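You operate a simulated robot arm through the tools that you are given. There is no shell and no other tool. Be economical: measure what you need, move in short steps, check, and stop when the job is done.

You are at the controls of a simulated robot arm. One attempt, no reset.

JOB
Blow the wet end cap dry in the booth at 1 bar, then vent the air and take it out.
Fine: shut the cover to blow; dial back to 0; cap on the table's middle; leave the cover open.

The check looks at the end state, three seconds after you hand in, the way a careful person would. Anything else that was tipped, shoved, dropped, spilled or broken makes it a failure. A push-on lid holds only when it is set on centred and level and pressed home; a screw cap is set on level and turned clockwise until tight.

ROBOT AND FRAMES
A 6-joint arm with a two-finger parallel gripper, fixed in place. Base frame: the origin is at the foot of the arm, x ahead of it, y to its left, z up. Lengths are in cm, angles in rad, forces in N, time in s.
With the tool pointing down near the work surface it reaches from about 26 to 68 cm from the base axis. Its first joint turns from -1.152 to 1.152 rad. Payload 2.9 kg.
The TCP is the grasp point between the finger pads, 3 cm short of the fingertips. In the tool frame z runs along the fingers and y along their closing line. Largest opening 11 cm; finger width 2, thickness 1; the body of the gripper, 4.8 by 11.2 cm, starts 5.5 cm behind the TCP.
Orientation is told as [roll, pitch, yaw] about the base's x, y, z axes, in that order, counted from this pose: with the fingers straight down and closing along the base's y, the tool's x points along the base's -x, its y along +y and its z along -z.

CONTROLS
- The arm moves only by the tool drive_tool. Its argument "deltas" is a list of rows, each an object of numbers (a shift or turn left out is 0, a gripper value left out holds the last): "claw": the gripper command, from -1 (fully open) to 1 (shut), values between in proportion; "dx", "dy", "dz": the shift along the base's x, y, z in m; "rx", "ry", "rz": the turn, a rotation vector about the base's x, y, z in rad. In form: [{"claw": .., "dx": .., "dy": .., "dz": .., "rx": .., "ry": .., "rz": ..}, ...]. A call has 1 to 20 rows; each row is the pose to reach, as a shift and turn from the pose commanded when the call began. Rows are played at 5 a second. More than 5 cm and 0.15 rad between two rows, or a gripper value outside its range, and nothing of the call is played. A pose out of reach is approached as far as the arm can. The call stops where the force on the tool passes 90 N (or 10 N more than at its start, if that is more) or the arm is blocked; 0.2 s more then pass. The fingers move at their own pace (about 10.8 cm/s each) and stop on an object; they squeeze with about 31 N. The grip force told is the motor's: it shows also when the fingers shut on nothing. Time passes only in rows, and 0.2 s behind the last, so rows that repeat a pose let the fingers close. The reply holds the time, the measured pose of the TCP, the force on the tool along the base axes, the opening and the grip force, in the units named above and with some noise.
- Cameras (640 x 400 px; columns grow to the right, rows downward): "scene" is fixed at [8.86, 46.53, 135.84]; the picture's right is [-0.46, -0.89, 0.00], its down [-0.69, 0.36, -0.63] and it looks along [0.56, -0.29, -0.78] (base axes); focal length 214 px, centre (320, 200). "wrist" rides on the gripper at [-3.6, 0, -5.7] in the tool frame; the picture's right is [0.00, -1.00, 0.00], its down [0.97, 0.00, -0.24] and it looks along [0.24, 0.00, 0.97] (tool axes); focal length 218 px, centre (320, 200).
- capture(camera): a new picture of that camera. The clock stands still meanwhile.
- pixel_to_xyz(camera, pixels): for up to 12 pixels [column, row] of the newest picture of that camera ("zoom" is the newest enlarged one), the place [x, y, z] in the base frame of the surface seen there, good to about 0.2 cm. The clock stands still meanwhile.
- zoom(camera, box): a new picture of the part [left, top, right, bottom] of that camera's present view, enlarged. The clock stands still meanwhile.
- close_job(): hands the job in; it is judged then, once.

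Work in short steps. Measure before you move; look again where a grasp or a placing could have gone wrong, and mend it. You have 80 turns and 54 pictures in all, those below and enlarged ones among them. Open the gripper and draw the arm clear of the work before you hand the job in, unless the task says otherwise; then end with one line.

The tools are called after "Request:" by a JSON object that holds its "api" and its "payload". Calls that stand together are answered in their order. drive_tool: Moves the arm, as the interface text tells. Its arguments: {"type":"object","properties":{"deltas":{"type":"array"}},"required":["deltas"]} The other tools are called the same way: capture (camera) takes a picture; pixel_to_xyz (camera, pixels) gives the place of the surface under pixels of a picture; zoom (camera, box) takes an enlarged picture of a part of a camera's view; close_job () hands the job in.

At the start:

```text
time: 0.0
tcp_pos: [45.77, -2.56, 119.77]
tcp_rot: [-0.001, 0.002, 0.001]
force: [-1.5, 0.8, -0.7]
gripper_width: 11.0
grip_force: 0.0
```

scene: 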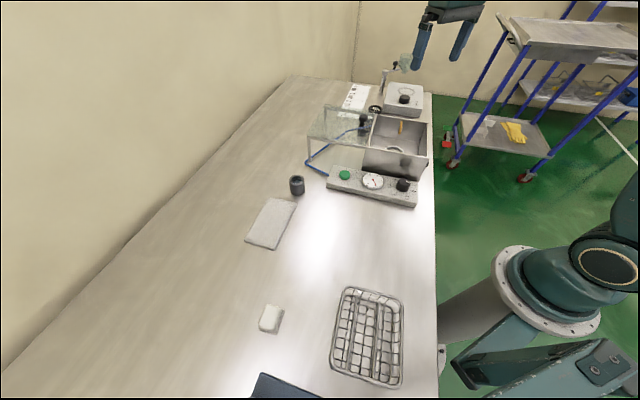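
wrist: 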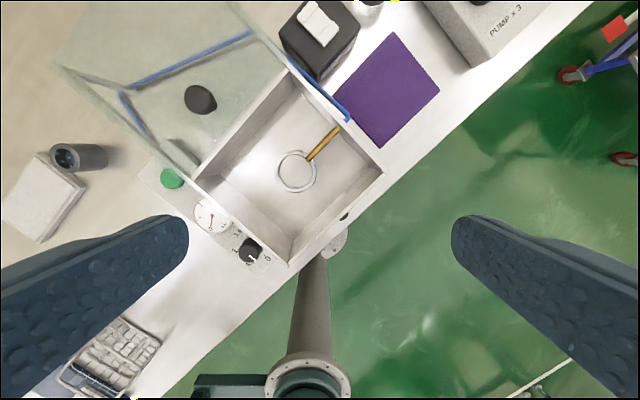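

The scene shows a booth around (390,145) with a cover, green button (345,175), gauge (373,181), knob (403,185), and a dark cup-like piece at (297,186). I zoom to see details.

Request:
{"api": "zoom", "payload": {"camera": "scene", "box": [270, 70, 450, 220]}}

Request:
{"api": "zoom", "payload": {"camera": "wrist", "box": [0, 0, 400, 280]}}

Request:
{"api": "pixel_to_xyz", "payload": {"camera": "scene", "pixels": [[297, 180], [297, 194], [270, 222], [345, 175], [373, 181], [403, 185], [363, 122], [395, 150], [310, 108], [270, 318], [367, 335], [325, 165]]}}

```text
2.67 times, centred on (360, 145) of scene
```

zoom: 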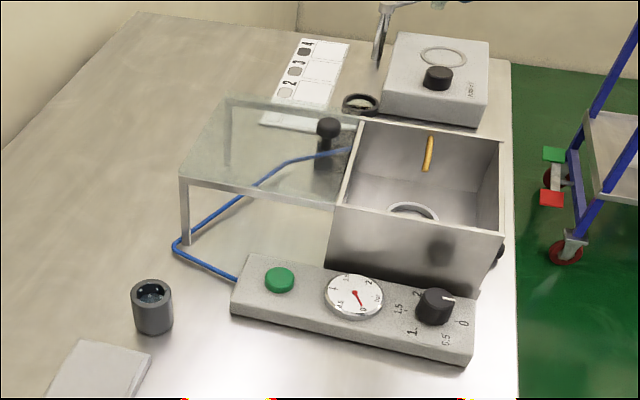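

```text
1.43 times, centred on (200, 140) of wrist
```

zoom: 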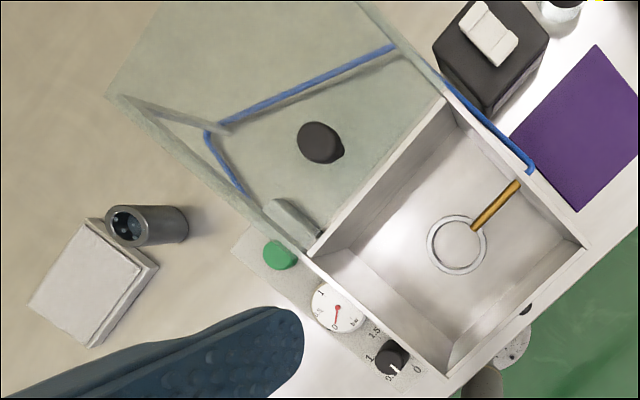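

```text
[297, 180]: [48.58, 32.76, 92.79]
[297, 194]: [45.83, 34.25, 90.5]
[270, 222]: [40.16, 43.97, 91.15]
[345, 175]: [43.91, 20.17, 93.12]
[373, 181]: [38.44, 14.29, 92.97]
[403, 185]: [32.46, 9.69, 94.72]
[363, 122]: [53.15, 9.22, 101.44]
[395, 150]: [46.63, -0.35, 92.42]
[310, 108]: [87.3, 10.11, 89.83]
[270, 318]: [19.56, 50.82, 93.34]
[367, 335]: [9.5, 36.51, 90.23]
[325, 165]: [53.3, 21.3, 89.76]
```

Table depth reads ~z 90 in the scene, which disagrees with 75; I cross-check with the wrist camera.

Request:
{"api": "capture", "payload": {"camera": "wrist"}}

Request:
{"api": "pixel_to_xyz", "payload": {"camera": "wrist", "pixels": [[65, 155], [105, 157], [30, 210], [172, 178], [212, 216], [249, 252], [203, 99], [297, 171], [330, 140], [120, 210], [385, 90], [318, 30]]}}

Request:
{"api": "capture", "payload": {"camera": "scene"}}

```text
49 pictures are left
```

wrist: 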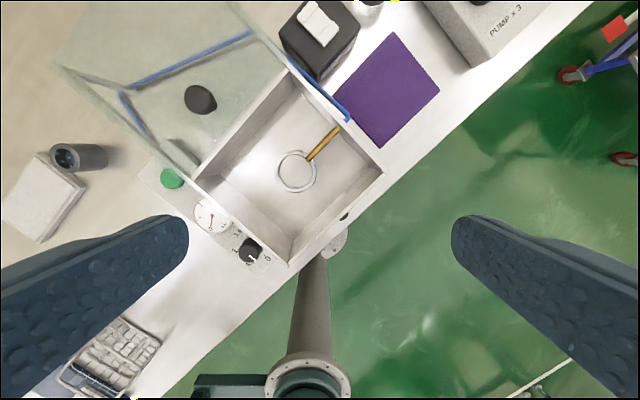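

```text
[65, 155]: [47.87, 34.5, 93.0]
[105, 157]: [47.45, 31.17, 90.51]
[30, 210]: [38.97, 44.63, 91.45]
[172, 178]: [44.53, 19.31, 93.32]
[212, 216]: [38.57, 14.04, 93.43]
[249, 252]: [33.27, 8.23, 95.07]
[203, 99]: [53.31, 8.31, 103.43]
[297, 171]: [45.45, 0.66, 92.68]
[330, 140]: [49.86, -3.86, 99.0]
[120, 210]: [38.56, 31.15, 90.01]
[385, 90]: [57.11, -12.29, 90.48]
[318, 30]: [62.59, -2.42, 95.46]
```

```text
48 pictures are left
```

scene: 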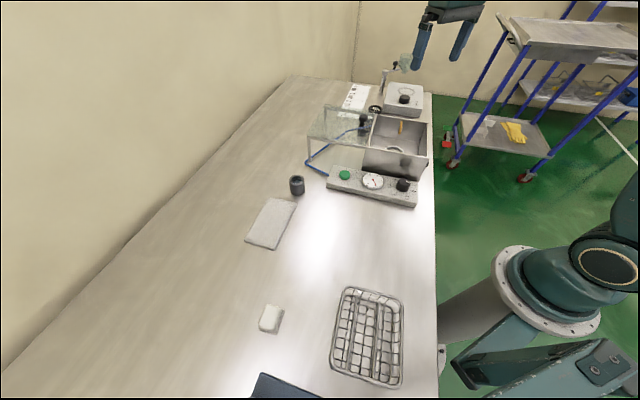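

The cap stands at about (47.5,33.5), table z≈90. I zoom on the card, the rack and the booth to understand the "table" and the controls.

Request:
{"api": "zoom", "payload": {"camera": "scene", "box": [330, 60, 440, 130]}}

Request:
{"api": "zoom", "payload": {"camera": "scene", "box": [320, 95, 440, 215]}}

Request:
{"api": "zoom", "payload": {"camera": "scene", "box": [220, 170, 420, 400]}}

Request:
{"api": "zoom", "payload": {"camera": "wrist", "box": [140, 120, 400, 280]}}

```text
5.71 times, centred on (385, 95) of scene
```

zoom: 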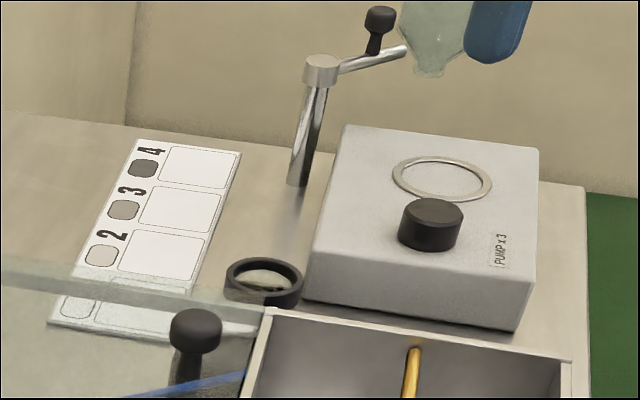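

```text
3.33 times, centred on (380, 155) of scene
```

zoom: 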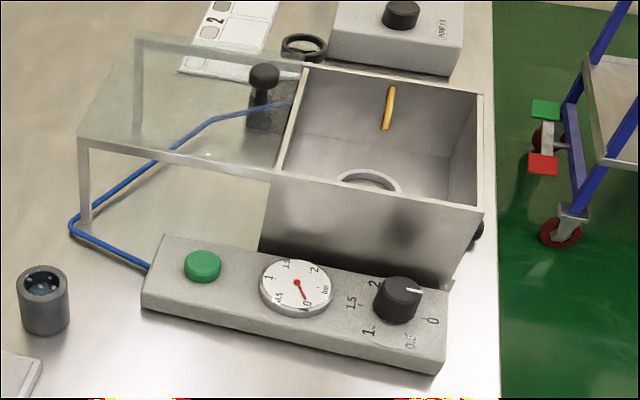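

```text
1.74 times, centred on (320, 285) of scene
```

zoom: 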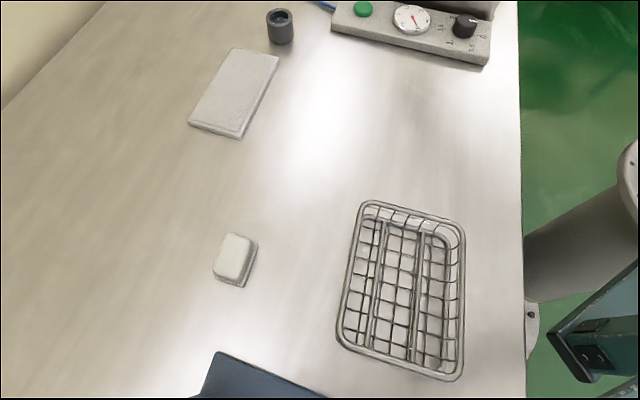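

```text
2.46 times, centred on (270, 200) of wrist
```

zoom: 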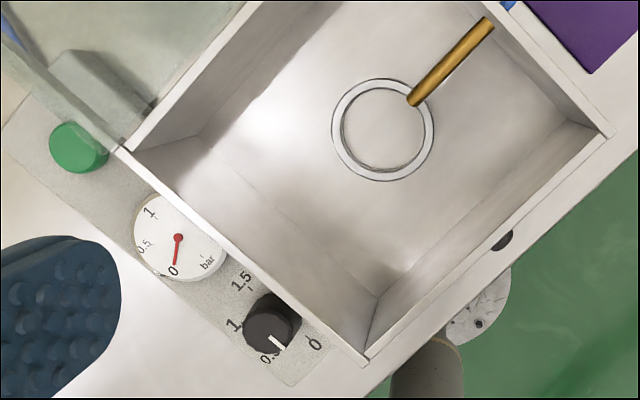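

The dial (wrist (249,252)) and gauge appear at 0; the booth has a ring nest at about (45.5,0.7) and a cover slid open toward +y. I move the wrist camera above the cap for a closer look.

Request:
{"api": "drive_tool", "payload": {"deltas": [{"dy": 0.05, "claw": -1}, {"dy": 0.1}, {"dy": 0.15}, {"dy": 0.2, "dx": 0.01}, {"dy": 0.25, "dx": 0.02}, {"dy": 0.3, "dx": 0.03}, {"dy": 0.34, "dx": 0.03, "dz": -0.03}, {"dy": 0.34, "dx": 0.03, "dz": -0.07}, {"dy": 0.34, "dx": 0.03, "dz": -0.07}]}}

Request:
{"api": "capture", "payload": {"camera": "wrist"}}

Request:
{"api": "pixel_to_xyz", "payload": {"camera": "scene", "pixels": [[290, 77], [430, 93], [5, 368], [437, 390], [432, 200], [375, 108], [100, 250], [300, 230]]}}

```text
refused: row 4 steps farther than a row can; nothing moved
```

```text
43 pictures are left
```

wrist: 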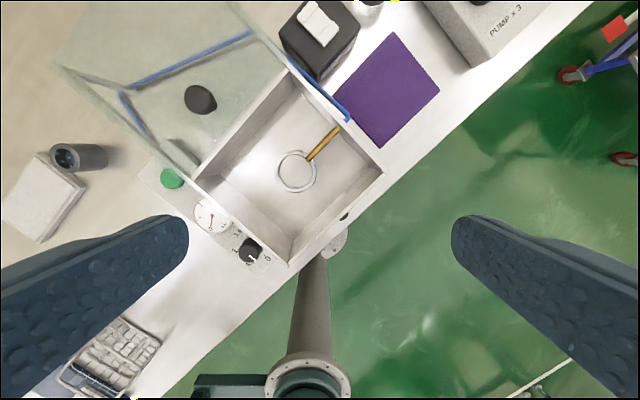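

```text
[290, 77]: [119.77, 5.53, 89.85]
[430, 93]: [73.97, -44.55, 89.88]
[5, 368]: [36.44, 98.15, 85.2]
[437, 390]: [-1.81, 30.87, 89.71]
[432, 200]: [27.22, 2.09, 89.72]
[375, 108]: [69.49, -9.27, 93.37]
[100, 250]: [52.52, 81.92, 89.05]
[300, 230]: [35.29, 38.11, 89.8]
```

Table z=89.8; its long axis runs diagonally and the middle comes out near (38,38). The move was refused due to step size; resend with smaller steps.

Request:
{"api": "drive_tool", "payload": {"deltas": [{"dy": 0.045, "claw": -1}, {"dy": 0.09}, {"dy": 0.135}, {"dy": 0.18, "dx": 0.01}, {"dy": 0.225, "dx": 0.02}, {"dy": 0.27, "dx": 0.03}, {"dy": 0.31, "dx": 0.03, "dz": -0.02}, {"dy": 0.34, "dx": 0.03, "dz": -0.05}, {"dy": 0.34, "dx": 0.03, "dz": -0.07}, {"dy": 0.34, "dx": 0.03, "dz": -0.07}]}}

Request:
{"api": "capture", "payload": {"camera": "wrist"}}

Request:
{"api": "pixel_to_xyz", "payload": {"camera": "scene", "pixels": [[272, 198], [295, 203], [270, 248], [246, 240], [335, 288], [400, 300]]}}

```text
time: 2.2
tcp_pos: [48.65, 31.57, 112.81]
tcp_rot: [-0.001, 0.001, -0.001]
force: [-0.4, -0.5, -0.5]
gripper_width: 10.98
grip_force: 0.1
```

```text
42 pictures are left
```

wrist: 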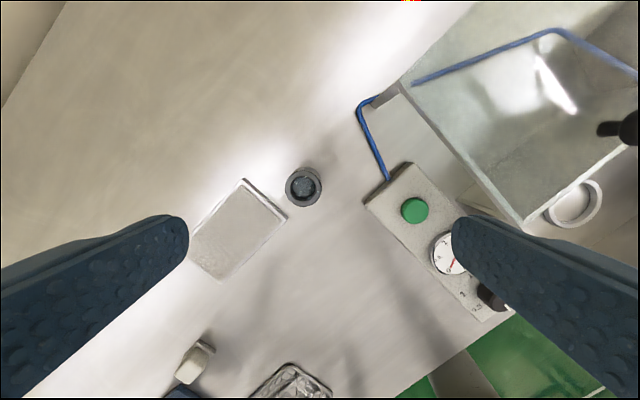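

```text
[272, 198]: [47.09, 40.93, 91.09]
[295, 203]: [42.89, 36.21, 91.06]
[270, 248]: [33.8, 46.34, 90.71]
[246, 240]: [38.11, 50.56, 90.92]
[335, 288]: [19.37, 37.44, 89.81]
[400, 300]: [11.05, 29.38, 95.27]
```

The cap is at wrist (303,187). Zoom and measure it.

Request:
{"api": "zoom", "payload": {"camera": "wrist", "box": [240, 130, 400, 230]}}

Request:
{"api": "pixel_to_xyz", "payload": {"camera": "wrist", "pixels": [[303, 186], [288, 186], [317, 186], [303, 171], [303, 201], [303, 206], [283, 218], [246, 182], [415, 209]]}}

Request:
{"api": "zoom", "payload": {"camera": "wrist", "box": [360, 150, 560, 330]}}

```text
4.00 times, centred on (320, 180) of wrist
```

zoom: 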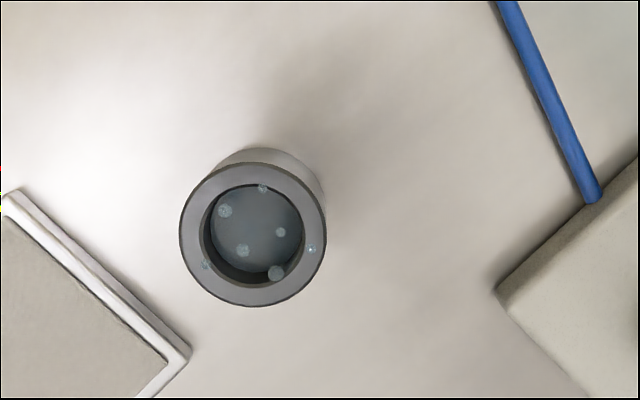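

```text
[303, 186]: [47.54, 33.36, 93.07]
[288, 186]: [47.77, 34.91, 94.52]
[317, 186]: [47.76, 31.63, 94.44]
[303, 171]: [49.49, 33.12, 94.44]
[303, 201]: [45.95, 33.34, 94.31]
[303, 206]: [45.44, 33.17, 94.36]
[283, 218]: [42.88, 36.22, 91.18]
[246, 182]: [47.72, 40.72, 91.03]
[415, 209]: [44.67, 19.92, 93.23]
```

```text
2.22 times, centred on (460, 240) of wrist
```

zoom: 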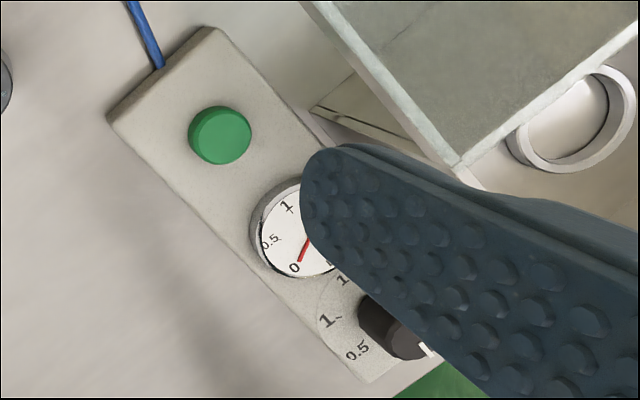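

Cap: centre ≈(47.6,33.3), top z 94.4, Ø≈3.9, height ≈4.6, droplets visible. Next I measure the booth rim, ring, cover, and dial labels from the scene camera.

Request:
{"api": "zoom", "payload": {"camera": "scene", "box": [300, 95, 440, 215]}}

Request:
{"api": "zoom", "payload": {"camera": "scene", "box": [385, 165, 433, 213]}}

```text
3.33 times, centred on (370, 155) of scene
```

zoom: 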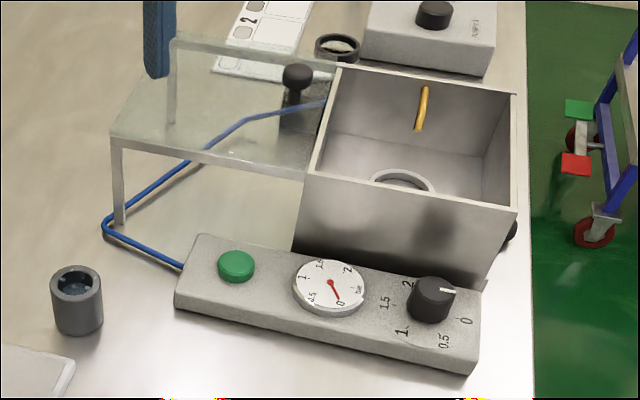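

```text
8.33 times, centred on (409, 189) of scene
```

zoom: 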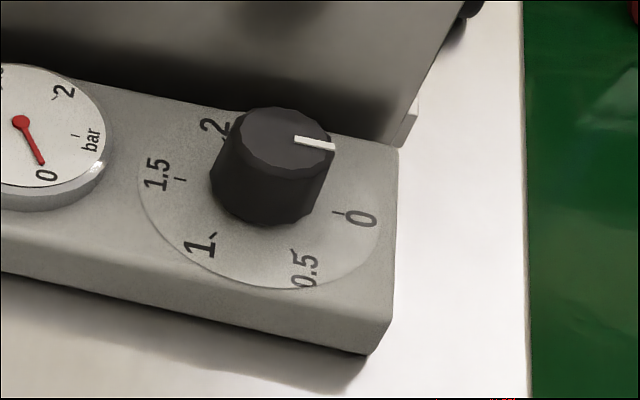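

Request:
{"api": "pixel_to_xyz", "payload": {"camera": "zoom", "pixels": [[340, 213], [293, 250], [213, 235], [180, 180], [228, 152], [278, 138], [297, 139], [333, 146], [260, 120], [250, 135], [310, 158], [300, 300]]}}

Request:
{"api": "zoom", "payload": {"camera": "scene", "box": [300, 95, 440, 215]}}

Request:
{"api": "pixel_to_xyz", "payload": {"camera": "zoom", "pixels": [[338, 66], [516, 95], [515, 209], [304, 179], [400, 172], [372, 176], [432, 187], [400, 130], [298, 72], [175, 40], [112, 132], [424, 90]]}}

```text
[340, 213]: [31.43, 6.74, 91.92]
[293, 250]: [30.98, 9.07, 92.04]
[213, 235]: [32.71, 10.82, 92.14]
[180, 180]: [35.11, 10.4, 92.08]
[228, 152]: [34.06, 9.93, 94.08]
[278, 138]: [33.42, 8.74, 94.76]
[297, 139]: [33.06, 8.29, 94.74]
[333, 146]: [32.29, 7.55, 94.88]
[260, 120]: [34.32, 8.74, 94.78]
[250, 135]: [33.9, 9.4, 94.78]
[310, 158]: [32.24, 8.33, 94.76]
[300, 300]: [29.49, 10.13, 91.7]
```

```text
3.33 times, centred on (370, 155) of scene
```

zoom: 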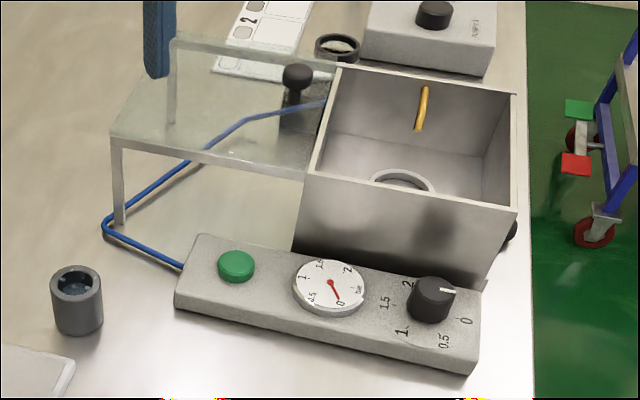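

```text
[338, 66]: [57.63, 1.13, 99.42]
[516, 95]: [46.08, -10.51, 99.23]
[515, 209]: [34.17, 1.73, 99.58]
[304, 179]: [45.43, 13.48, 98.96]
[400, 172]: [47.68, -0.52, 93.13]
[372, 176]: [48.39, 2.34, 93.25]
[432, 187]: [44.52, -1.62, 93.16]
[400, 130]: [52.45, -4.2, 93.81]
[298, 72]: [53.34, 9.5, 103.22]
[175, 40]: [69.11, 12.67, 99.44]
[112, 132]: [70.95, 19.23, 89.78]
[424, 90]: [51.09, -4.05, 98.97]
```

Dial mark lies on the 0 tick; ticks are 60° apart clockwise, so 1 bar = 120° clockwise. Booth is a ~16.5 cm square at 45° with rim z 99.3. I turn the tool -45°, half close, and go above the cap at (47.6,33.3), then down part way.

Request:
{"api": "drive_tool", "payload": {"deltas": [{"rz": -0.14, "claw": -0.18}, {"rz": -0.28, "dx": -0.005, "dy": 0.01}, {"rz": -0.42, "dx": -0.0105, "dy": 0.0173}, {"rz": -0.56, "dx": -0.0105, "dy": 0.0173}, {"rz": -0.7, "dx": -0.0105, "dy": 0.0173}, {"rz": -0.785, "dx": -0.0105, "dy": 0.0173}, {"rz": -0.785, "dx": -0.0105, "dy": 0.0173, "dz": -0.04}, {"rz": -0.785, "dx": -0.0105, "dy": 0.0173, "dz": -0.08}, {"rz": -0.785, "dx": -0.0105, "dy": 0.0173, "dz": -0.12}, {"rz": -0.785, "dx": -0.0105, "dy": 0.0173, "dz": -0.12}]}}

Request:
{"api": "capture", "payload": {"camera": "wrist"}}

```text
time: 4.4
tcp_pos: [47.52, 33.25, 100.9]
tcp_rot: [0.0, 0.001, -0.785]
force: [0.7, -0.1, 0.6]
gripper_width: 6.48
grip_force: 0.0
```

```text
36 pictures are left
```

wrist: 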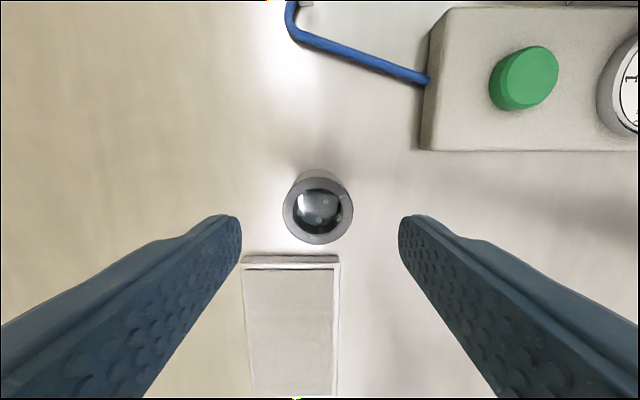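

Cap centred at column 318 between fingers. Check its centre, then descend and grasp.

Request:
{"api": "pixel_to_xyz", "payload": {"camera": "wrist", "pixels": [[287, 209], [350, 209], [318, 177], [318, 241], [290, 262]]}}

Request:
{"api": "drive_tool", "payload": {"deltas": [{"dz": -0.03}, {"dz": -0.05}, {"dz": -0.066}, {"dz": -0.066}]}}

```text
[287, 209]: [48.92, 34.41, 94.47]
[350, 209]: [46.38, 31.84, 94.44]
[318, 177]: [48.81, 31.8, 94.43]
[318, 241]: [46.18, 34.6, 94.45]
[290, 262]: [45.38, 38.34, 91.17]
```

```text
time: 5.4
tcp_pos: [47.73, 33.11, 94.21]
tcp_rot: [0.0, 0.002, -0.785]
force: [0.1, -0.1, -1.6]
gripper_width: 6.47
grip_force: 0.1
```

Positioned: TCP within 2 mm of the cap's axis, tips at ~91.2. Close gently and lift.

Request:
{"api": "drive_tool", "payload": {"deltas": [{"claw": 1}, {"claw": 1}, {"claw": 1}, {"claw": 1, "dz": 0.01}, {"dz": 0.05}, {"dz": 0.09}, {"dz": 0.13}, {"dz": 0.16}, {"dz": 0.16}]}}

Request:
{"api": "capture", "payload": {"camera": "wrist"}}

```text
time: 7.4
tcp_pos: [47.91, 33.28, 110.54]
tcp_rot: [-0.001, 0.001, -0.786]
force: [-0.7, 0.7, -1.8]
gripper_width: 4.16
grip_force: 30.9
```

```text
35 pictures are left
```

wrist: 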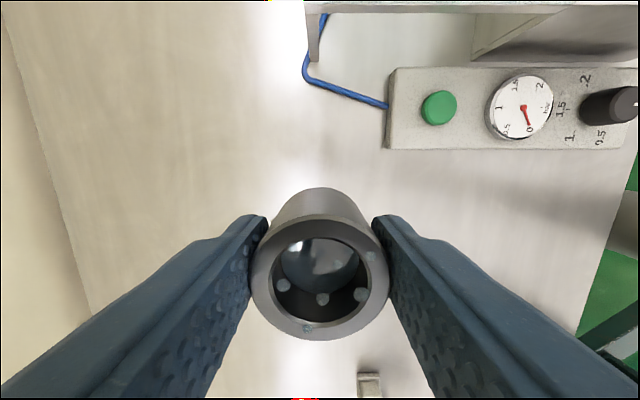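

Cap is held (4.16 wide). I move over the booth, stopping short to view the ring.

Request:
{"api": "drive_tool", "payload": {"deltas": [{"dy": -0.045}, {"dy": -0.09}, {"dy": -0.135}, {"dy": -0.18, "dx": -0.01}, {"dy": -0.22, "dx": -0.025}, {"dy": -0.26, "dx": -0.04}, {"dy": -0.29, "dx": -0.055}, {"dy": -0.29, "dx": -0.055}]}}

Request:
{"api": "capture", "payload": {"camera": "wrist"}}

```text
time: 9.2
tcp_pos: [42.35, 4.12, 110.35]
tcp_rot: [0.0, 0.001, -0.787]
force: [-0.3, 0.3, -2.8]
gripper_width: 4.14
grip_force: 30.6
```

```text
34 pictures are left
```

wrist: 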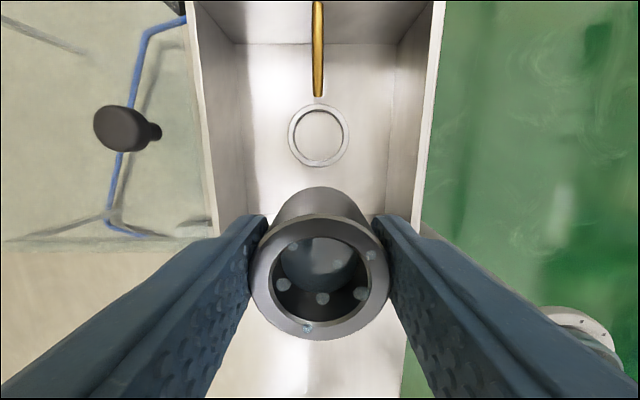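

Ring is at (318,136), nozzle tip at (318,95), cover knob at (122,128). Measure them.

Request:
{"api": "pixel_to_xyz", "payload": {"camera": "wrist", "pixels": [[291, 136], [346, 136], [318, 107], [318, 164], [318, 135], [270, 136], [318, 92], [318, 60], [318, 10], [120, 125], [110, 115], [185, 130]]}}

Request:
{"api": "zoom", "payload": {"camera": "wrist", "box": [80, 60, 380, 240]}}

```text
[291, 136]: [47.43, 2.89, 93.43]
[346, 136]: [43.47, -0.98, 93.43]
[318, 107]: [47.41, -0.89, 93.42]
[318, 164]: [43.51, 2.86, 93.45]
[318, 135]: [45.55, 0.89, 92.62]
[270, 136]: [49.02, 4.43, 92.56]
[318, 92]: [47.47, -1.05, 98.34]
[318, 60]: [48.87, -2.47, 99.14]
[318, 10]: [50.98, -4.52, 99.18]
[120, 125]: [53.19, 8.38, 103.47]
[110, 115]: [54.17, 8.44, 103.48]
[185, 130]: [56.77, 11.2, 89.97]
```

```text
2.13 times, centred on (230, 150) of wrist
```

zoom: 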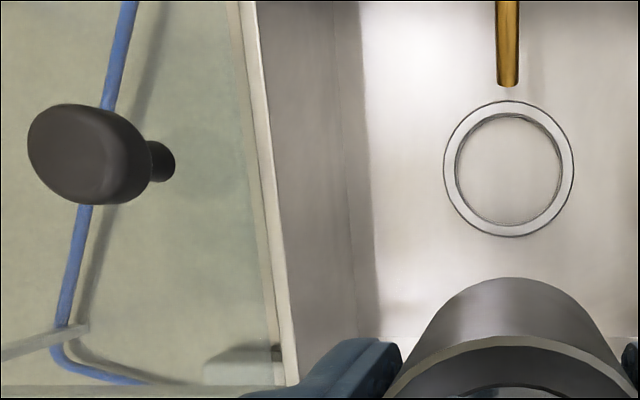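

Ring centre (45.47,0.97), inner Ø≈5.1, floor z 92.6, nozzle tip (47.5,-1.05,98.3). Measure the held cap's rim relative to the TCP.

Request:
{"api": "pixel_to_xyz", "payload": {"camera": "wrist", "pixels": [[260, 285], [380, 285], [318, 226], [318, 334], [318, 192], [280, 325], [356, 325]]}}

```text
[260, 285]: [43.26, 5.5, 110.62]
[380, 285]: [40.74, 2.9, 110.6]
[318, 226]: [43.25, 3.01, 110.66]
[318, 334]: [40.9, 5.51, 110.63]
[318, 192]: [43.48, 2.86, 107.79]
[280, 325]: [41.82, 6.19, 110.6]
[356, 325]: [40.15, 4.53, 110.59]
```

Cap axis is at (42.04,4.23), bottom z≈106.0. Move to ring centre (+3.4,-3.3 cm) and lower, watching force.

Request:
{"api": "drive_tool", "payload": {"deltas": [{"dx": 0.018, "dy": -0.017}, {"dx": 0.0343, "dy": -0.0326}, {"dx": 0.0343, "dy": -0.0326, "dz": -0.03}, {"dx": 0.0343, "dy": -0.0326, "dz": -0.06}, {"dx": 0.0343, "dy": -0.0326, "dz": -0.09}, {"dx": 0.0343, "dy": -0.0326, "dz": -0.11}, {"dx": 0.0343, "dy": -0.0326, "dz": -0.12}, {"dx": 0.0343, "dy": -0.0326, "dz": -0.12}]}}

Request:
{"api": "capture", "payload": {"camera": "wrist"}}

Request:
{"api": "zoom", "payload": {"camera": "scene", "box": [350, 95, 450, 195]}}

```text
time: 11.0
tcp_pos: [45.58, 0.88, 98.14]
tcp_rot: [0.001, 0.001, -0.784]
force: [0.2, 0.4, -2.9]
gripper_width: 4.14
grip_force: 30.6
```

```text
32 pictures are left
```

wrist: 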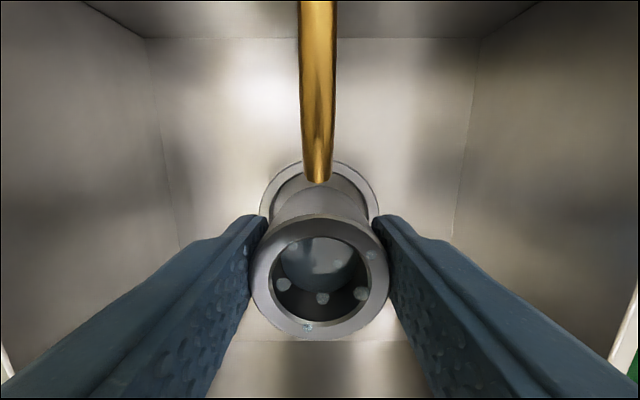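

```text
4.00 times, centred on (400, 145) of scene
```

zoom: 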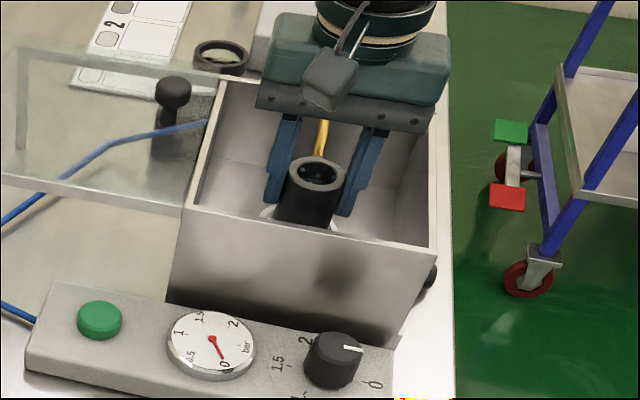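

Aligned over the ring, nozzle clear. Lower the last ~1.3 cm, release by opening, then rise.

Request:
{"api": "drive_tool", "payload": {"deltas": [{"dz": -0.006}, {"dz": -0.011}, {"dz": -0.013}, {"dz": -0.013}]}}

```text
time: 12.0
tcp_pos: [45.52, 1.02, 96.99]
tcp_rot: [0.0, 0.0, -0.787]
force: [0.3, 0.8, -3.2]
gripper_width: 4.13
grip_force: 30.8
```

Request:
{"api": "drive_tool", "payload": {"deltas": [{"dz": -0.001}, {"dz": -0.001, "claw": 0.1}, {"dz": -0.001, "claw": 0.0}, {"dz": -0.001, "claw": 0.0}, {"dz": 0.03}, {"dz": 0.07}, {"dz": 0.11}, {"dz": 0.14, "dx": -0.02, "dy": 0.02}, {"dz": 0.14, "dx": -0.05, "dy": 0.05}, {"dz": 0.14, "dx": -0.05, "dy": 0.05}]}}

Request:
{"api": "capture", "payload": {"camera": "wrist"}}

```text
time: 14.2
tcp_pos: [40.57, 5.86, 110.95]
tcp_rot: [0.0, 0.001, -0.785]
force: [-1.2, 0.2, -0.4]
gripper_width: 5.52
grip_force: 0.1
```

```text
30 pictures are left
```

wrist: 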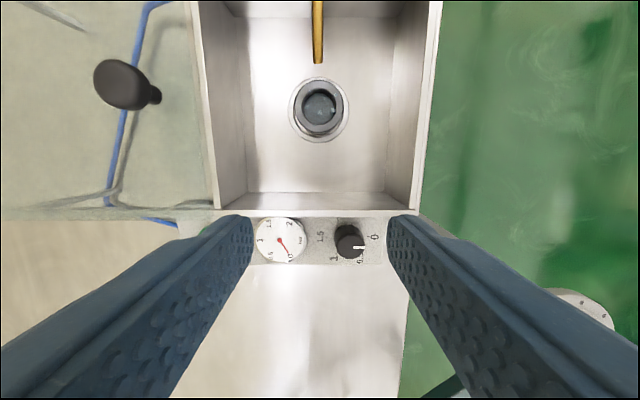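

Cap stands in the ring, upright. Now measure the cover knob (120,84) precisely.

Request:
{"api": "pixel_to_xyz", "payload": {"camera": "wrist", "pixels": [[97, 84], [110, 84], [120, 84], [130, 84], [118, 63], [118, 105], [155, 97], [203, 110], [170, 150], [100, 212]]}}

Request:
{"api": "zoom", "payload": {"camera": "scene", "box": [330, 95, 400, 155]}}

Request:
{"api": "pixel_to_xyz", "payload": {"camera": "zoom", "pixels": [[320, 100], [240, 200], [140, 200]]}}

```text
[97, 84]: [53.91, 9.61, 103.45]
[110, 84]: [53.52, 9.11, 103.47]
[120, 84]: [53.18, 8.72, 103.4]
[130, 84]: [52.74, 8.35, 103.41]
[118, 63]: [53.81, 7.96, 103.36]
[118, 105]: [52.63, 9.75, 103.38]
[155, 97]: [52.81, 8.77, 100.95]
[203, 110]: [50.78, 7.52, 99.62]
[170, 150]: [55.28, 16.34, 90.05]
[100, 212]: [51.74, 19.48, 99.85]
```

```text
6.67 times, centred on (365, 125) of scene
```

zoom: 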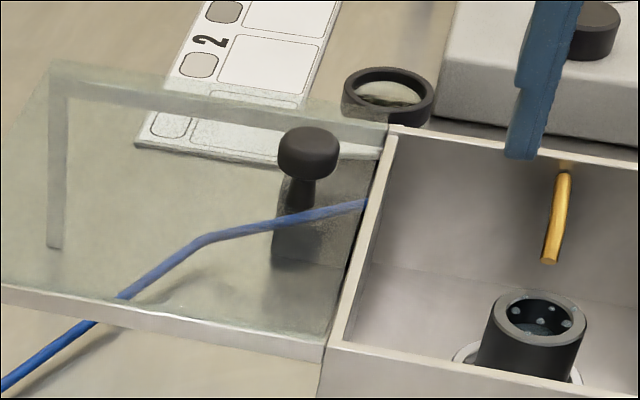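

```text
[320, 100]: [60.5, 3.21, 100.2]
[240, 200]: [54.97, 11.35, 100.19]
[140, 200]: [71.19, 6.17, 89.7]
```

Knob axis ≈(53.15,8.8), top z 103.4, plate top 100.2. Approach above, then down to TCP 103.7 and grip.

Request:
{"api": "drive_tool", "payload": {"deltas": [{"dx": 0.045, "dy": 0.01}, {"dx": 0.09, "dy": 0.02}, {"dx": 0.126, "dy": 0.0295}, {"dx": 0.126, "dy": 0.0295, "dz": -0.03}, {"dx": 0.126, "dy": 0.0295, "dz": -0.06}, {"dx": 0.126, "dy": 0.0295, "dz": -0.0725}, {"dx": 0.126, "dy": 0.0295, "dz": -0.0725}]}}

Request:
{"api": "capture", "payload": {"camera": "wrist"}}

```text
time: 15.8
tcp_pos: [53.29, 9.0, 103.62]
tcp_rot: [0.0, -0.002, -0.786]
force: [-0.5, 0.0, 0.6]
gripper_width: 5.51
grip_force: 0.0
```

```text
28 pictures are left
```

wrist: 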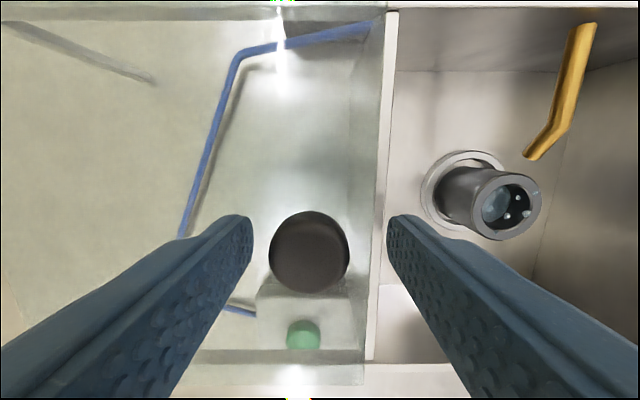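

The knob sits a bit up in the image (309,252); measure it to centre.

Request:
{"api": "pixel_to_xyz", "payload": {"camera": "wrist", "pixels": [[272, 252], [347, 252], [309, 214], [309, 288], [309, 252]]}}

```text
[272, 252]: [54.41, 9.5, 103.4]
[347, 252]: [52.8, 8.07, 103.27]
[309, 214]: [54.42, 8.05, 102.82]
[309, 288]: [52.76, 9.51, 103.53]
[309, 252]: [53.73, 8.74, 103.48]
```

Knob centre (53.6,8.8). Shift 4 mm, grip, and slide the cover 16 cm along (-1,-1).

Request:
{"api": "drive_tool", "payload": {"deltas": [{"dx": 0.0038, "dy": -0.002}, {"dx": 0.0038, "dy": -0.002, "claw": 1}, {"dx": 0.0038, "dy": -0.002}, {"dx": 0.0038, "dy": -0.002}, {"dx": -0.0062, "dy": -0.012}, {"dx": -0.0212, "dy": -0.027}, {"dx": -0.0362, "dy": -0.042}, {"dx": -0.0362, "dy": -0.042}]}}

Request:
{"api": "capture", "payload": {"camera": "scene"}}

```text
time: 17.6
tcp_pos: [49.52, 4.76, 103.71]
tcp_rot: [0.0, 0.0, -0.785]
force: [-0.1, 0.2, -1.3]
gripper_width: 2.51
grip_force: 44.8
```

```text
27 pictures are left
```

scene: 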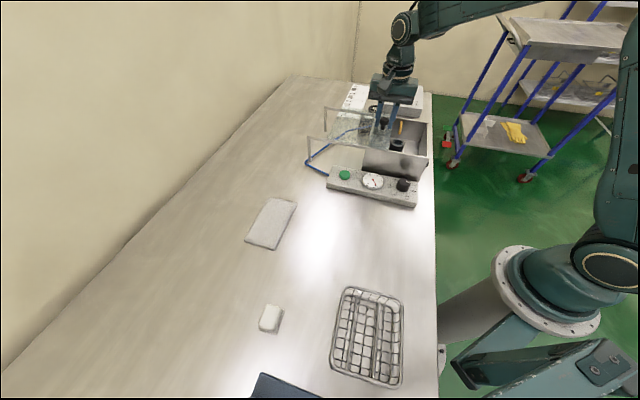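

The cover slides freely with the knob. Continue about 10.3 cm.

Request:
{"api": "drive_tool", "payload": {"deltas": [{"dx": -0.015, "dy": -0.015}, {"dx": -0.03, "dy": -0.03}, {"dx": -0.045, "dy": -0.045}, {"dx": -0.06, "dy": -0.06}, {"dx": -0.068, "dy": -0.068}, {"dx": -0.073, "dy": -0.073}, {"dx": -0.073, "dy": -0.073}]}}

Request:
{"api": "zoom", "payload": {"camera": "scene", "box": [300, 95, 440, 215]}}

```text
time: 19.2
tcp_pos: [42.1, -2.65, 103.73]
tcp_rot: [0.002, -0.001, -0.785]
force: [0.5, -0.2, 8.9]
gripper_width: 2.54
grip_force: 45.2
```

```text
3.33 times, centred on (370, 155) of scene
```

zoom: 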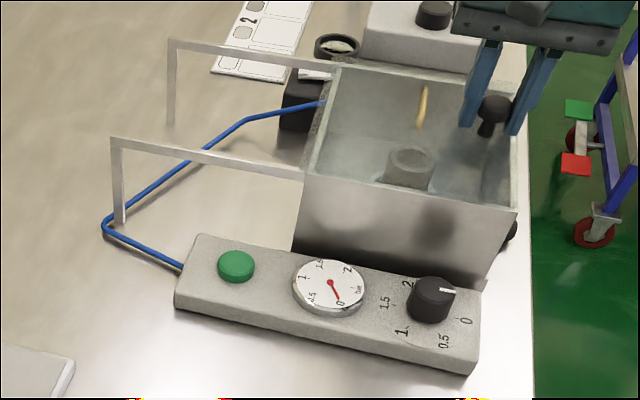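

Nearly shut. Nudge further in small steps until it stops.

Request:
{"api": "drive_tool", "payload": {"deltas": [{"dx": -0.001, "dy": -0.001}, {"dx": -0.002, "dy": -0.002}, {"dx": -0.003, "dy": -0.003}, {"dx": -0.003, "dy": -0.003}]}}

Request:
{"api": "capture", "payload": {"camera": "wrist"}}

```text
time: 20.2
tcp_pos: [41.94, -2.96, 103.78]
tcp_rot: [-0.001, 0.0, -0.784]
force: [-1.8, 2.9, 10.0]
gripper_width: 2.54
grip_force: 45.5
```

```text
25 pictures are left
```

wrist: 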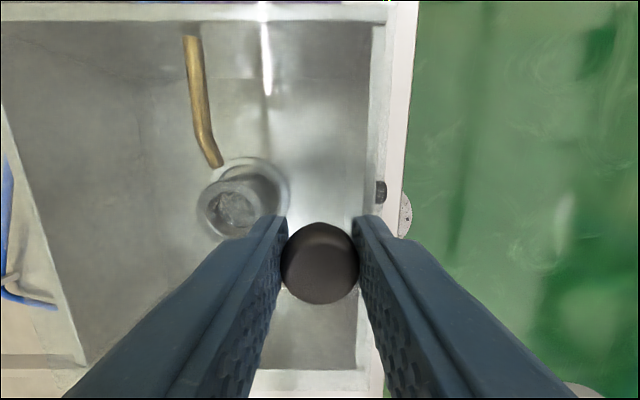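

Request:
{"api": "drive_tool", "payload": {"deltas": [{"dx": -0.002, "dy": -0.002}, {"dx": -0.004, "dy": -0.004}, {"dx": -0.006, "dy": -0.006}, {"dx": -0.006, "dy": -0.006}]}}

Request:
{"api": "zoom", "payload": {"camera": "wrist", "box": [280, 0, 440, 400]}}

Request:
{"api": "zoom", "payload": {"camera": "scene", "box": [360, 105, 440, 175]}}

```text
time: 21.2
tcp_pos: [41.79, -3.05, 103.68]
tcp_rot: [0.011, -0.004, -0.769]
force: [38.8, 43.5, -12.4]
gripper_width: 2.55
grip_force: 45.3
```

```text
1.00 times, centred on (360, 200) of wrist
```

zoom: 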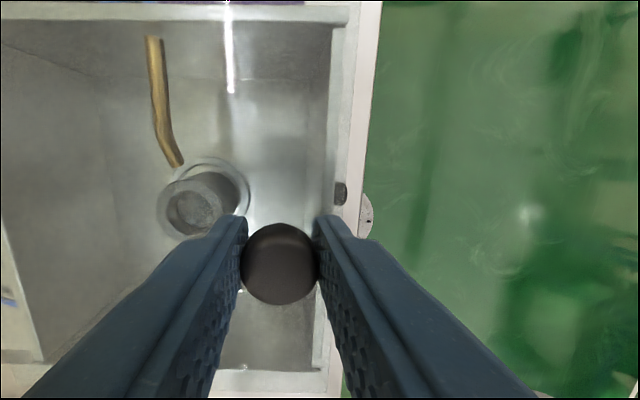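

```text
5.71 times, centred on (400, 140) of scene
```

zoom: 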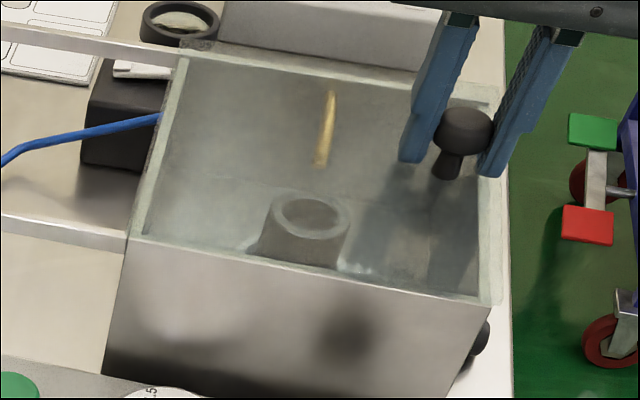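

Firm stop reached (58 N): cover is shut, edges overlap the rim. Ease off, release, rise, and turn the tool toward the dial at (33.3,8.65).

Request:
{"api": "drive_tool", "payload": {"deltas": [{"dx": 0.003, "dy": 0.003}, {"dx": 0.006, "dy": 0.006, "claw": 0}, {"dx": 0.006, "dy": 0.006}, {"dx": 0.006, "dy": 0.006}, {"dx": 0.006, "dy": 0.006, "dz": 0.03}, {"dx": 0.006, "dy": 0.006, "dz": 0.08}, {"dx": -0.01, "dy": 0.03, "dz": 0.1, "rz": 0.14}, {"dx": -0.03, "dy": 0.06, "dz": 0.1, "rz": 0.28}, {"dx": -0.05, "dy": 0.09, "dz": 0.1, "rz": 0.42}, {"dx": -0.07, "dy": 0.12, "dz": 0.1, "rz": 0.56}, {"dx": -0.08, "dy": 0.12, "dz": 0.1, "rz": 0.7}, {"dx": -0.08, "dy": 0.12, "dz": 0.1, "rz": 0.84}, {"dx": -0.08, "dy": 0.12, "dz": 0.1, "rz": 0.98}, {"dx": -0.08, "dy": 0.12, "dz": 0.1, "rz": 1.12}, {"dx": -0.08, "dy": 0.12, "dz": 0.1, "rz": 1.26}, {"dx": -0.08, "dy": 0.12, "dz": 0.1, "rz": 1.4}, {"dx": -0.08, "dy": 0.12, "dz": 0.1, "rz": 1.54}, {"dx": -0.08, "dy": 0.12, "dz": 0.1, "rz": 1.57}]}}

Request:
{"api": "capture", "payload": {"camera": "wrist"}}

```text
time: 25.0
tcp_pos: [33.42, 8.4, 113.69]
tcp_rot: [-0.001, 0.0, 0.788]
force: [-0.3, 0.4, -0.3]
gripper_width: 5.49
grip_force: 0.0
```

```text
22 pictures are left
```

wrist: 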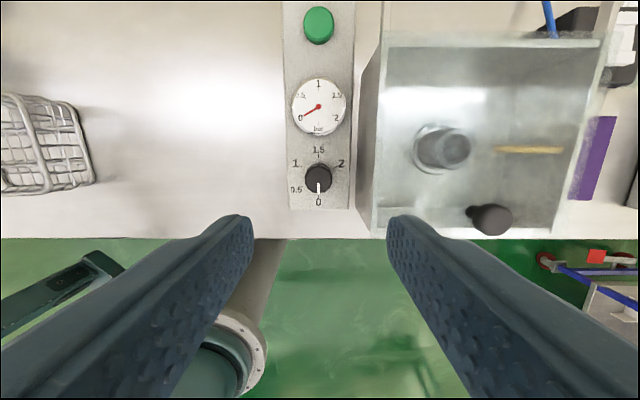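

Dial mark points at 0 clearly (318,188). Measure the dial knob and button.

Request:
{"api": "pixel_to_xyz", "payload": {"camera": "wrist", "pixels": [[318, 172], [308, 178], [328, 178], [318, 167], [318, 187], [320, 22], [306, 22], [332, 22], [318, 6], [318, 40]]}}

```text
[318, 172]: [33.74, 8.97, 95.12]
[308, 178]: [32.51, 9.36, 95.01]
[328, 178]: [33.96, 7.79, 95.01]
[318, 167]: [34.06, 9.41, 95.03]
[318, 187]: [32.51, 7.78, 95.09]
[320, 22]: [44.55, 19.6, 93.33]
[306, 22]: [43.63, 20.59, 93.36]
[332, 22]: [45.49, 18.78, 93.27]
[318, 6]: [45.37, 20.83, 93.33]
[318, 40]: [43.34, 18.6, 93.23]
```

Dial axis (33.27,8.6), top z 95.0. Descend to TCP ≈96.

Request:
{"api": "drive_tool", "payload": {"deltas": [{"dx": -0.001, "dy": 0.001, "dz": -0.045}, {"dx": -0.001, "dy": 0.001, "dz": -0.09}, {"dx": -0.001, "dy": 0.001, "dz": -0.135}, {"dx": -0.001, "dy": 0.001, "dz": -0.16}, {"dx": -0.001, "dy": 0.001, "dz": -0.177}, {"dx": -0.001, "dy": 0.001, "dz": -0.177}]}}

Request:
{"api": "capture", "payload": {"camera": "wrist"}}

Request:
{"api": "pixel_to_xyz", "payload": {"camera": "wrist", "pixels": [[318, 250], [290, 260], [345, 260], [318, 230], [318, 290]]}}

```text
time: 26.4
tcp_pos: [33.31, 8.63, 95.79]
tcp_rot: [0.002, 0.0, 0.785]
force: [0.3, -0.1, 0.2]
gripper_width: 5.51
grip_force: 0.2
```

```text
21 pictures are left
```

wrist: 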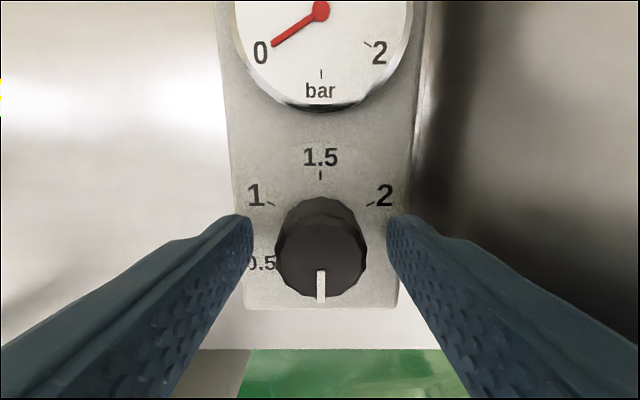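

```text
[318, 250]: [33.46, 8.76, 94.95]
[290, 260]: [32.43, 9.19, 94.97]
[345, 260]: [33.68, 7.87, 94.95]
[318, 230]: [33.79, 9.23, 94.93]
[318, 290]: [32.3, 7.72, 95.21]
```

Knob is centred between the fingers. Grip and turn 120° clockwise.

Request:
{"api": "drive_tool", "payload": {"deltas": [{"claw": 1}, {"claw": 1}, {"claw": 1}, {"rz": -0.14}, {"rz": -0.28}, {"rz": -0.42}, {"rz": -0.56}, {"rz": -0.7}, {"rz": -0.84}, {"rz": -0.98}, {"rz": -1.12}, {"rz": -1.26}, {"rz": -1.4}, {"rz": -1.54}, {"rz": -1.68}, {"rz": -1.82}, {"rz": -1.96}, {"rz": -2.094}, {"rz": -2.094}]}}

Request:
{"api": "zoom", "payload": {"camera": "scene", "box": [325, 145, 435, 215]}}

```text
time: 30.4
tcp_pos: [33.34, 8.35, 95.89]
tcp_rot: [-0.002, -0.005, -1.316]
force: [2.4, -23.5, -16.5]
gripper_width: 3.3
grip_force: 44.6
```

```text
5.71 times, centred on (380, 180) of scene
```

zoom: 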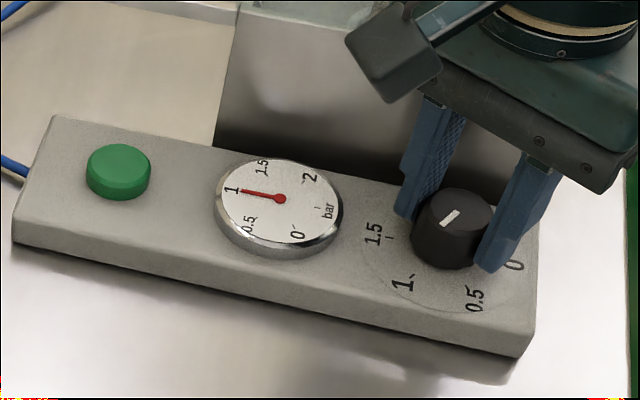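

Gauge reads 1 bar. Release, rise, close the fingers and go over the green button (44.4,19.7).

Request:
{"api": "drive_tool", "payload": {"deltas": [{"claw": 0}, {"claw": 0}, {"dz": 0.03}, {"dz": 0.07, "claw": 1}, {"dz": 0.08, "dx": 0.03, "dy": 0.03}, {"dz": 0.08, "dx": 0.06, "dy": 0.06}, {"dz": 0.08, "dx": 0.09, "dy": 0.09}, {"dz": 0.08, "dx": 0.1105, "dy": 0.111}, {"dz": 0.08, "dx": 0.1105, "dy": 0.111}, {"dz": 0.04, "dx": 0.1105, "dy": 0.111}, {"dz": 0.02, "dx": 0.1105, "dy": 0.111}, {"dz": 0.02, "dx": 0.1105, "dy": 0.111}]}}

Request:
{"api": "capture", "payload": {"camera": "wrist"}}

```text
time: 33.0
tcp_pos: [44.31, 19.62, 97.73]
tcp_rot: [0.002, 0.0, -1.309]
force: [0.3, -0.4, 0.1]
gripper_width: 0.01
grip_force: 30.8
```

```text
19 pictures are left
```

wrist: 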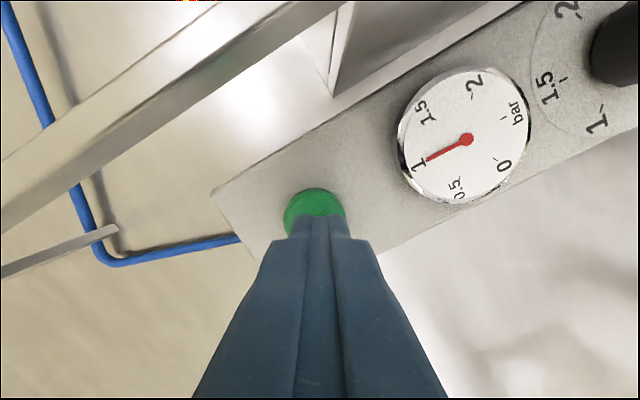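

Gauge holds 1 bar, fingertips are over the button. Press down in small steps and hold.

Request:
{"api": "drive_tool", "payload": {"deltas": [{"dz": -0.008}, {"dz": -0.013}, {"dz": -0.016}, {"dz": -0.018}, {"dz": -0.019}, {"dz": -0.019}, {"dz": -0.019}, {"dz": -0.019}, {"dz": -0.019}, {"dz": -0.019}]}}

Request:
{"api": "zoom", "payload": {"camera": "scene", "box": [320, 95, 440, 215]}}

```text
time: 35.2
tcp_pos: [44.22, 19.6, 96.21]
tcp_rot: [0.001, -0.001, -1.309]
force: [-0.8, -0.8, 1.7]
gripper_width: 0.01
grip_force: 30.9
```

```text
3.33 times, centred on (380, 155) of scene
```

zoom: 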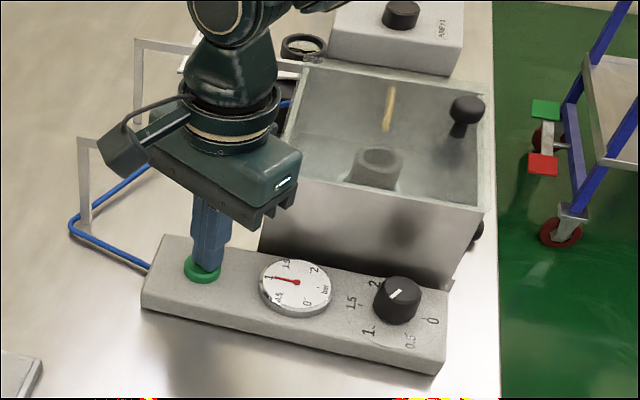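

Only touching (1.7 N). Press on in 1 mm steps.

Request:
{"api": "drive_tool", "payload": {"deltas": [{"dz": -0.001}, {"dz": -0.002}, {"dz": -0.003}, {"dz": -0.004}, {"dz": -0.004}, {"dz": -0.004}, {"dz": -0.004}]}}

Request:
{"api": "zoom", "payload": {"camera": "wrist", "box": [160, 0, 640, 300]}}

```text
time: 36.8
tcp_pos: [44.3, 19.61, 95.7]
tcp_rot: [0.0, 0.002, -1.31]
force: [1.8, 0.3, 5.4]
gripper_width: 0.02
grip_force: 30.9
```

```text
1.33 times, centred on (400, 150) of wrist
```

zoom: 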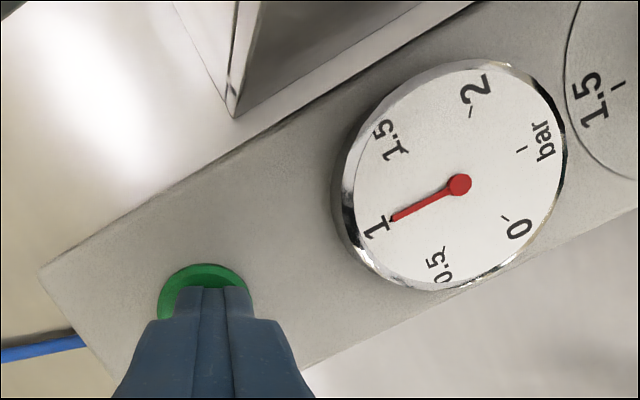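

Button is travelling (5 N). Press a further 4 mm or until it stops and hold ~3 s.

Request:
{"api": "drive_tool", "payload": {"deltas": [{"dz": -0.001}, {"dz": -0.002}, {"dz": -0.003}, {"dz": -0.003}, {"dz": -0.003}, {"dz": -0.003}, {"dz": -0.003}, {"dz": -0.003}, {"dz": -0.003}, {"dz": -0.003}, {"dz": -0.003}, {"dz": -0.003}, {"dz": -0.003}, {"dz": -0.003}, {"dz": -0.003}]}}

Request:
{"api": "zoom", "payload": {"camera": "scene", "box": [320, 95, 440, 215]}}

```text
time: 40.0
tcp_pos: [44.28, 19.64, 95.4]
tcp_rot: [0.002, 0.0, -1.308]
force: [4.3, -2.2, 21.9]
gripper_width: 0.0
grip_force: 31.2
```

```text
3.33 times, centred on (380, 155) of scene
```

zoom: 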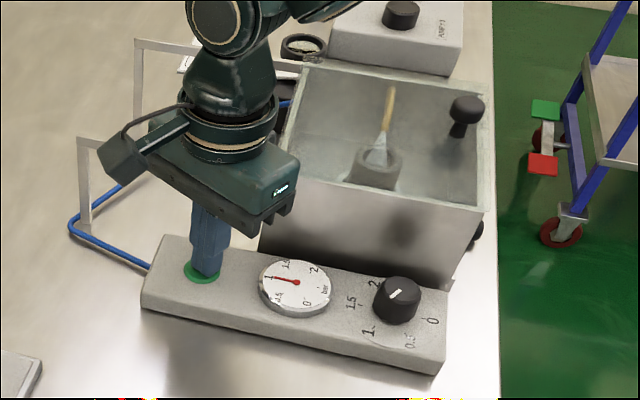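

Air jet is visible out of the nozzle into the cap: it blows while pressed. Hold another 4 s and check droplets.

Request:
{"api": "drive_tool", "payload": {"deltas": [{"dz": 0}, {"dz": 0}, {"dz": 0}, {"dz": 0}, {"dz": 0}, {"dz": 0}, {"dz": 0}, {"dz": 0}, {"dz": 0}, {"dz": 0}, {"dz": 0}, {"dz": 0}, {"dz": 0}, {"dz": 0}, {"dz": 0}, {"dz": 0}, {"dz": 0}, {"dz": 0}, {"dz": 0}, {"dz": 0}]}}

Request:
{"api": "zoom", "payload": {"camera": "scene", "box": [375, 115, 415, 165]}}

```text
time: 44.2
tcp_pos: [44.29, 19.67, 95.5]
tcp_rot: [0.003, 0.001, -1.31]
force: [3.1, 0.2, 22.5]
gripper_width: 0.0
grip_force: 31.2
```

```text
8.00 times, centred on (395, 140) of scene
```

zoom: 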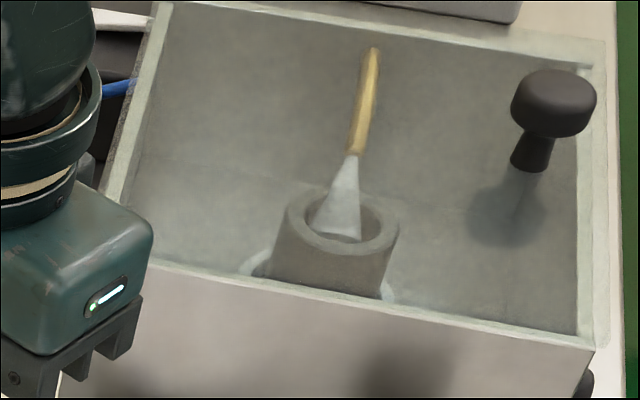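

No droplets visible now. Hold 3 s more for margin, then release and rise.

Request:
{"api": "drive_tool", "payload": {"deltas": [{"dz": 0}, {"dz": 0}, {"dz": 0}, {"dz": 0}, {"dz": 0}, {"dz": 0}, {"dz": 0}, {"dz": 0}, {"dz": 0}, {"dz": 0}, {"dz": 0}, {"dz": 0}, {"dz": 0}, {"dz": 0}, {"dz": 0.02}, {"dz": 0.05}, {"dz": 0.09}, {"dz": 0.12}, {"dz": 0.12}]}}

Request:
{"api": "zoom", "payload": {"camera": "scene", "box": [320, 95, 440, 215]}}

```text
time: 48.2
tcp_pos: [44.1, 19.67, 107.26]
tcp_rot: [0.0, 0.0, -1.308]
force: [-0.1, 0.7, -1.0]
gripper_width: 0.0
grip_force: 31.4
```

```text
3.33 times, centred on (380, 155) of scene
```

zoom: 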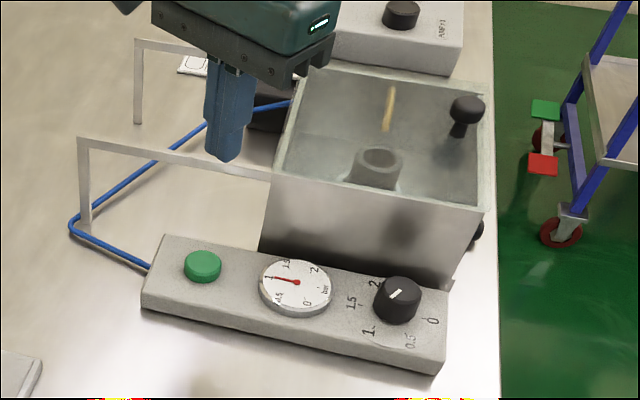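

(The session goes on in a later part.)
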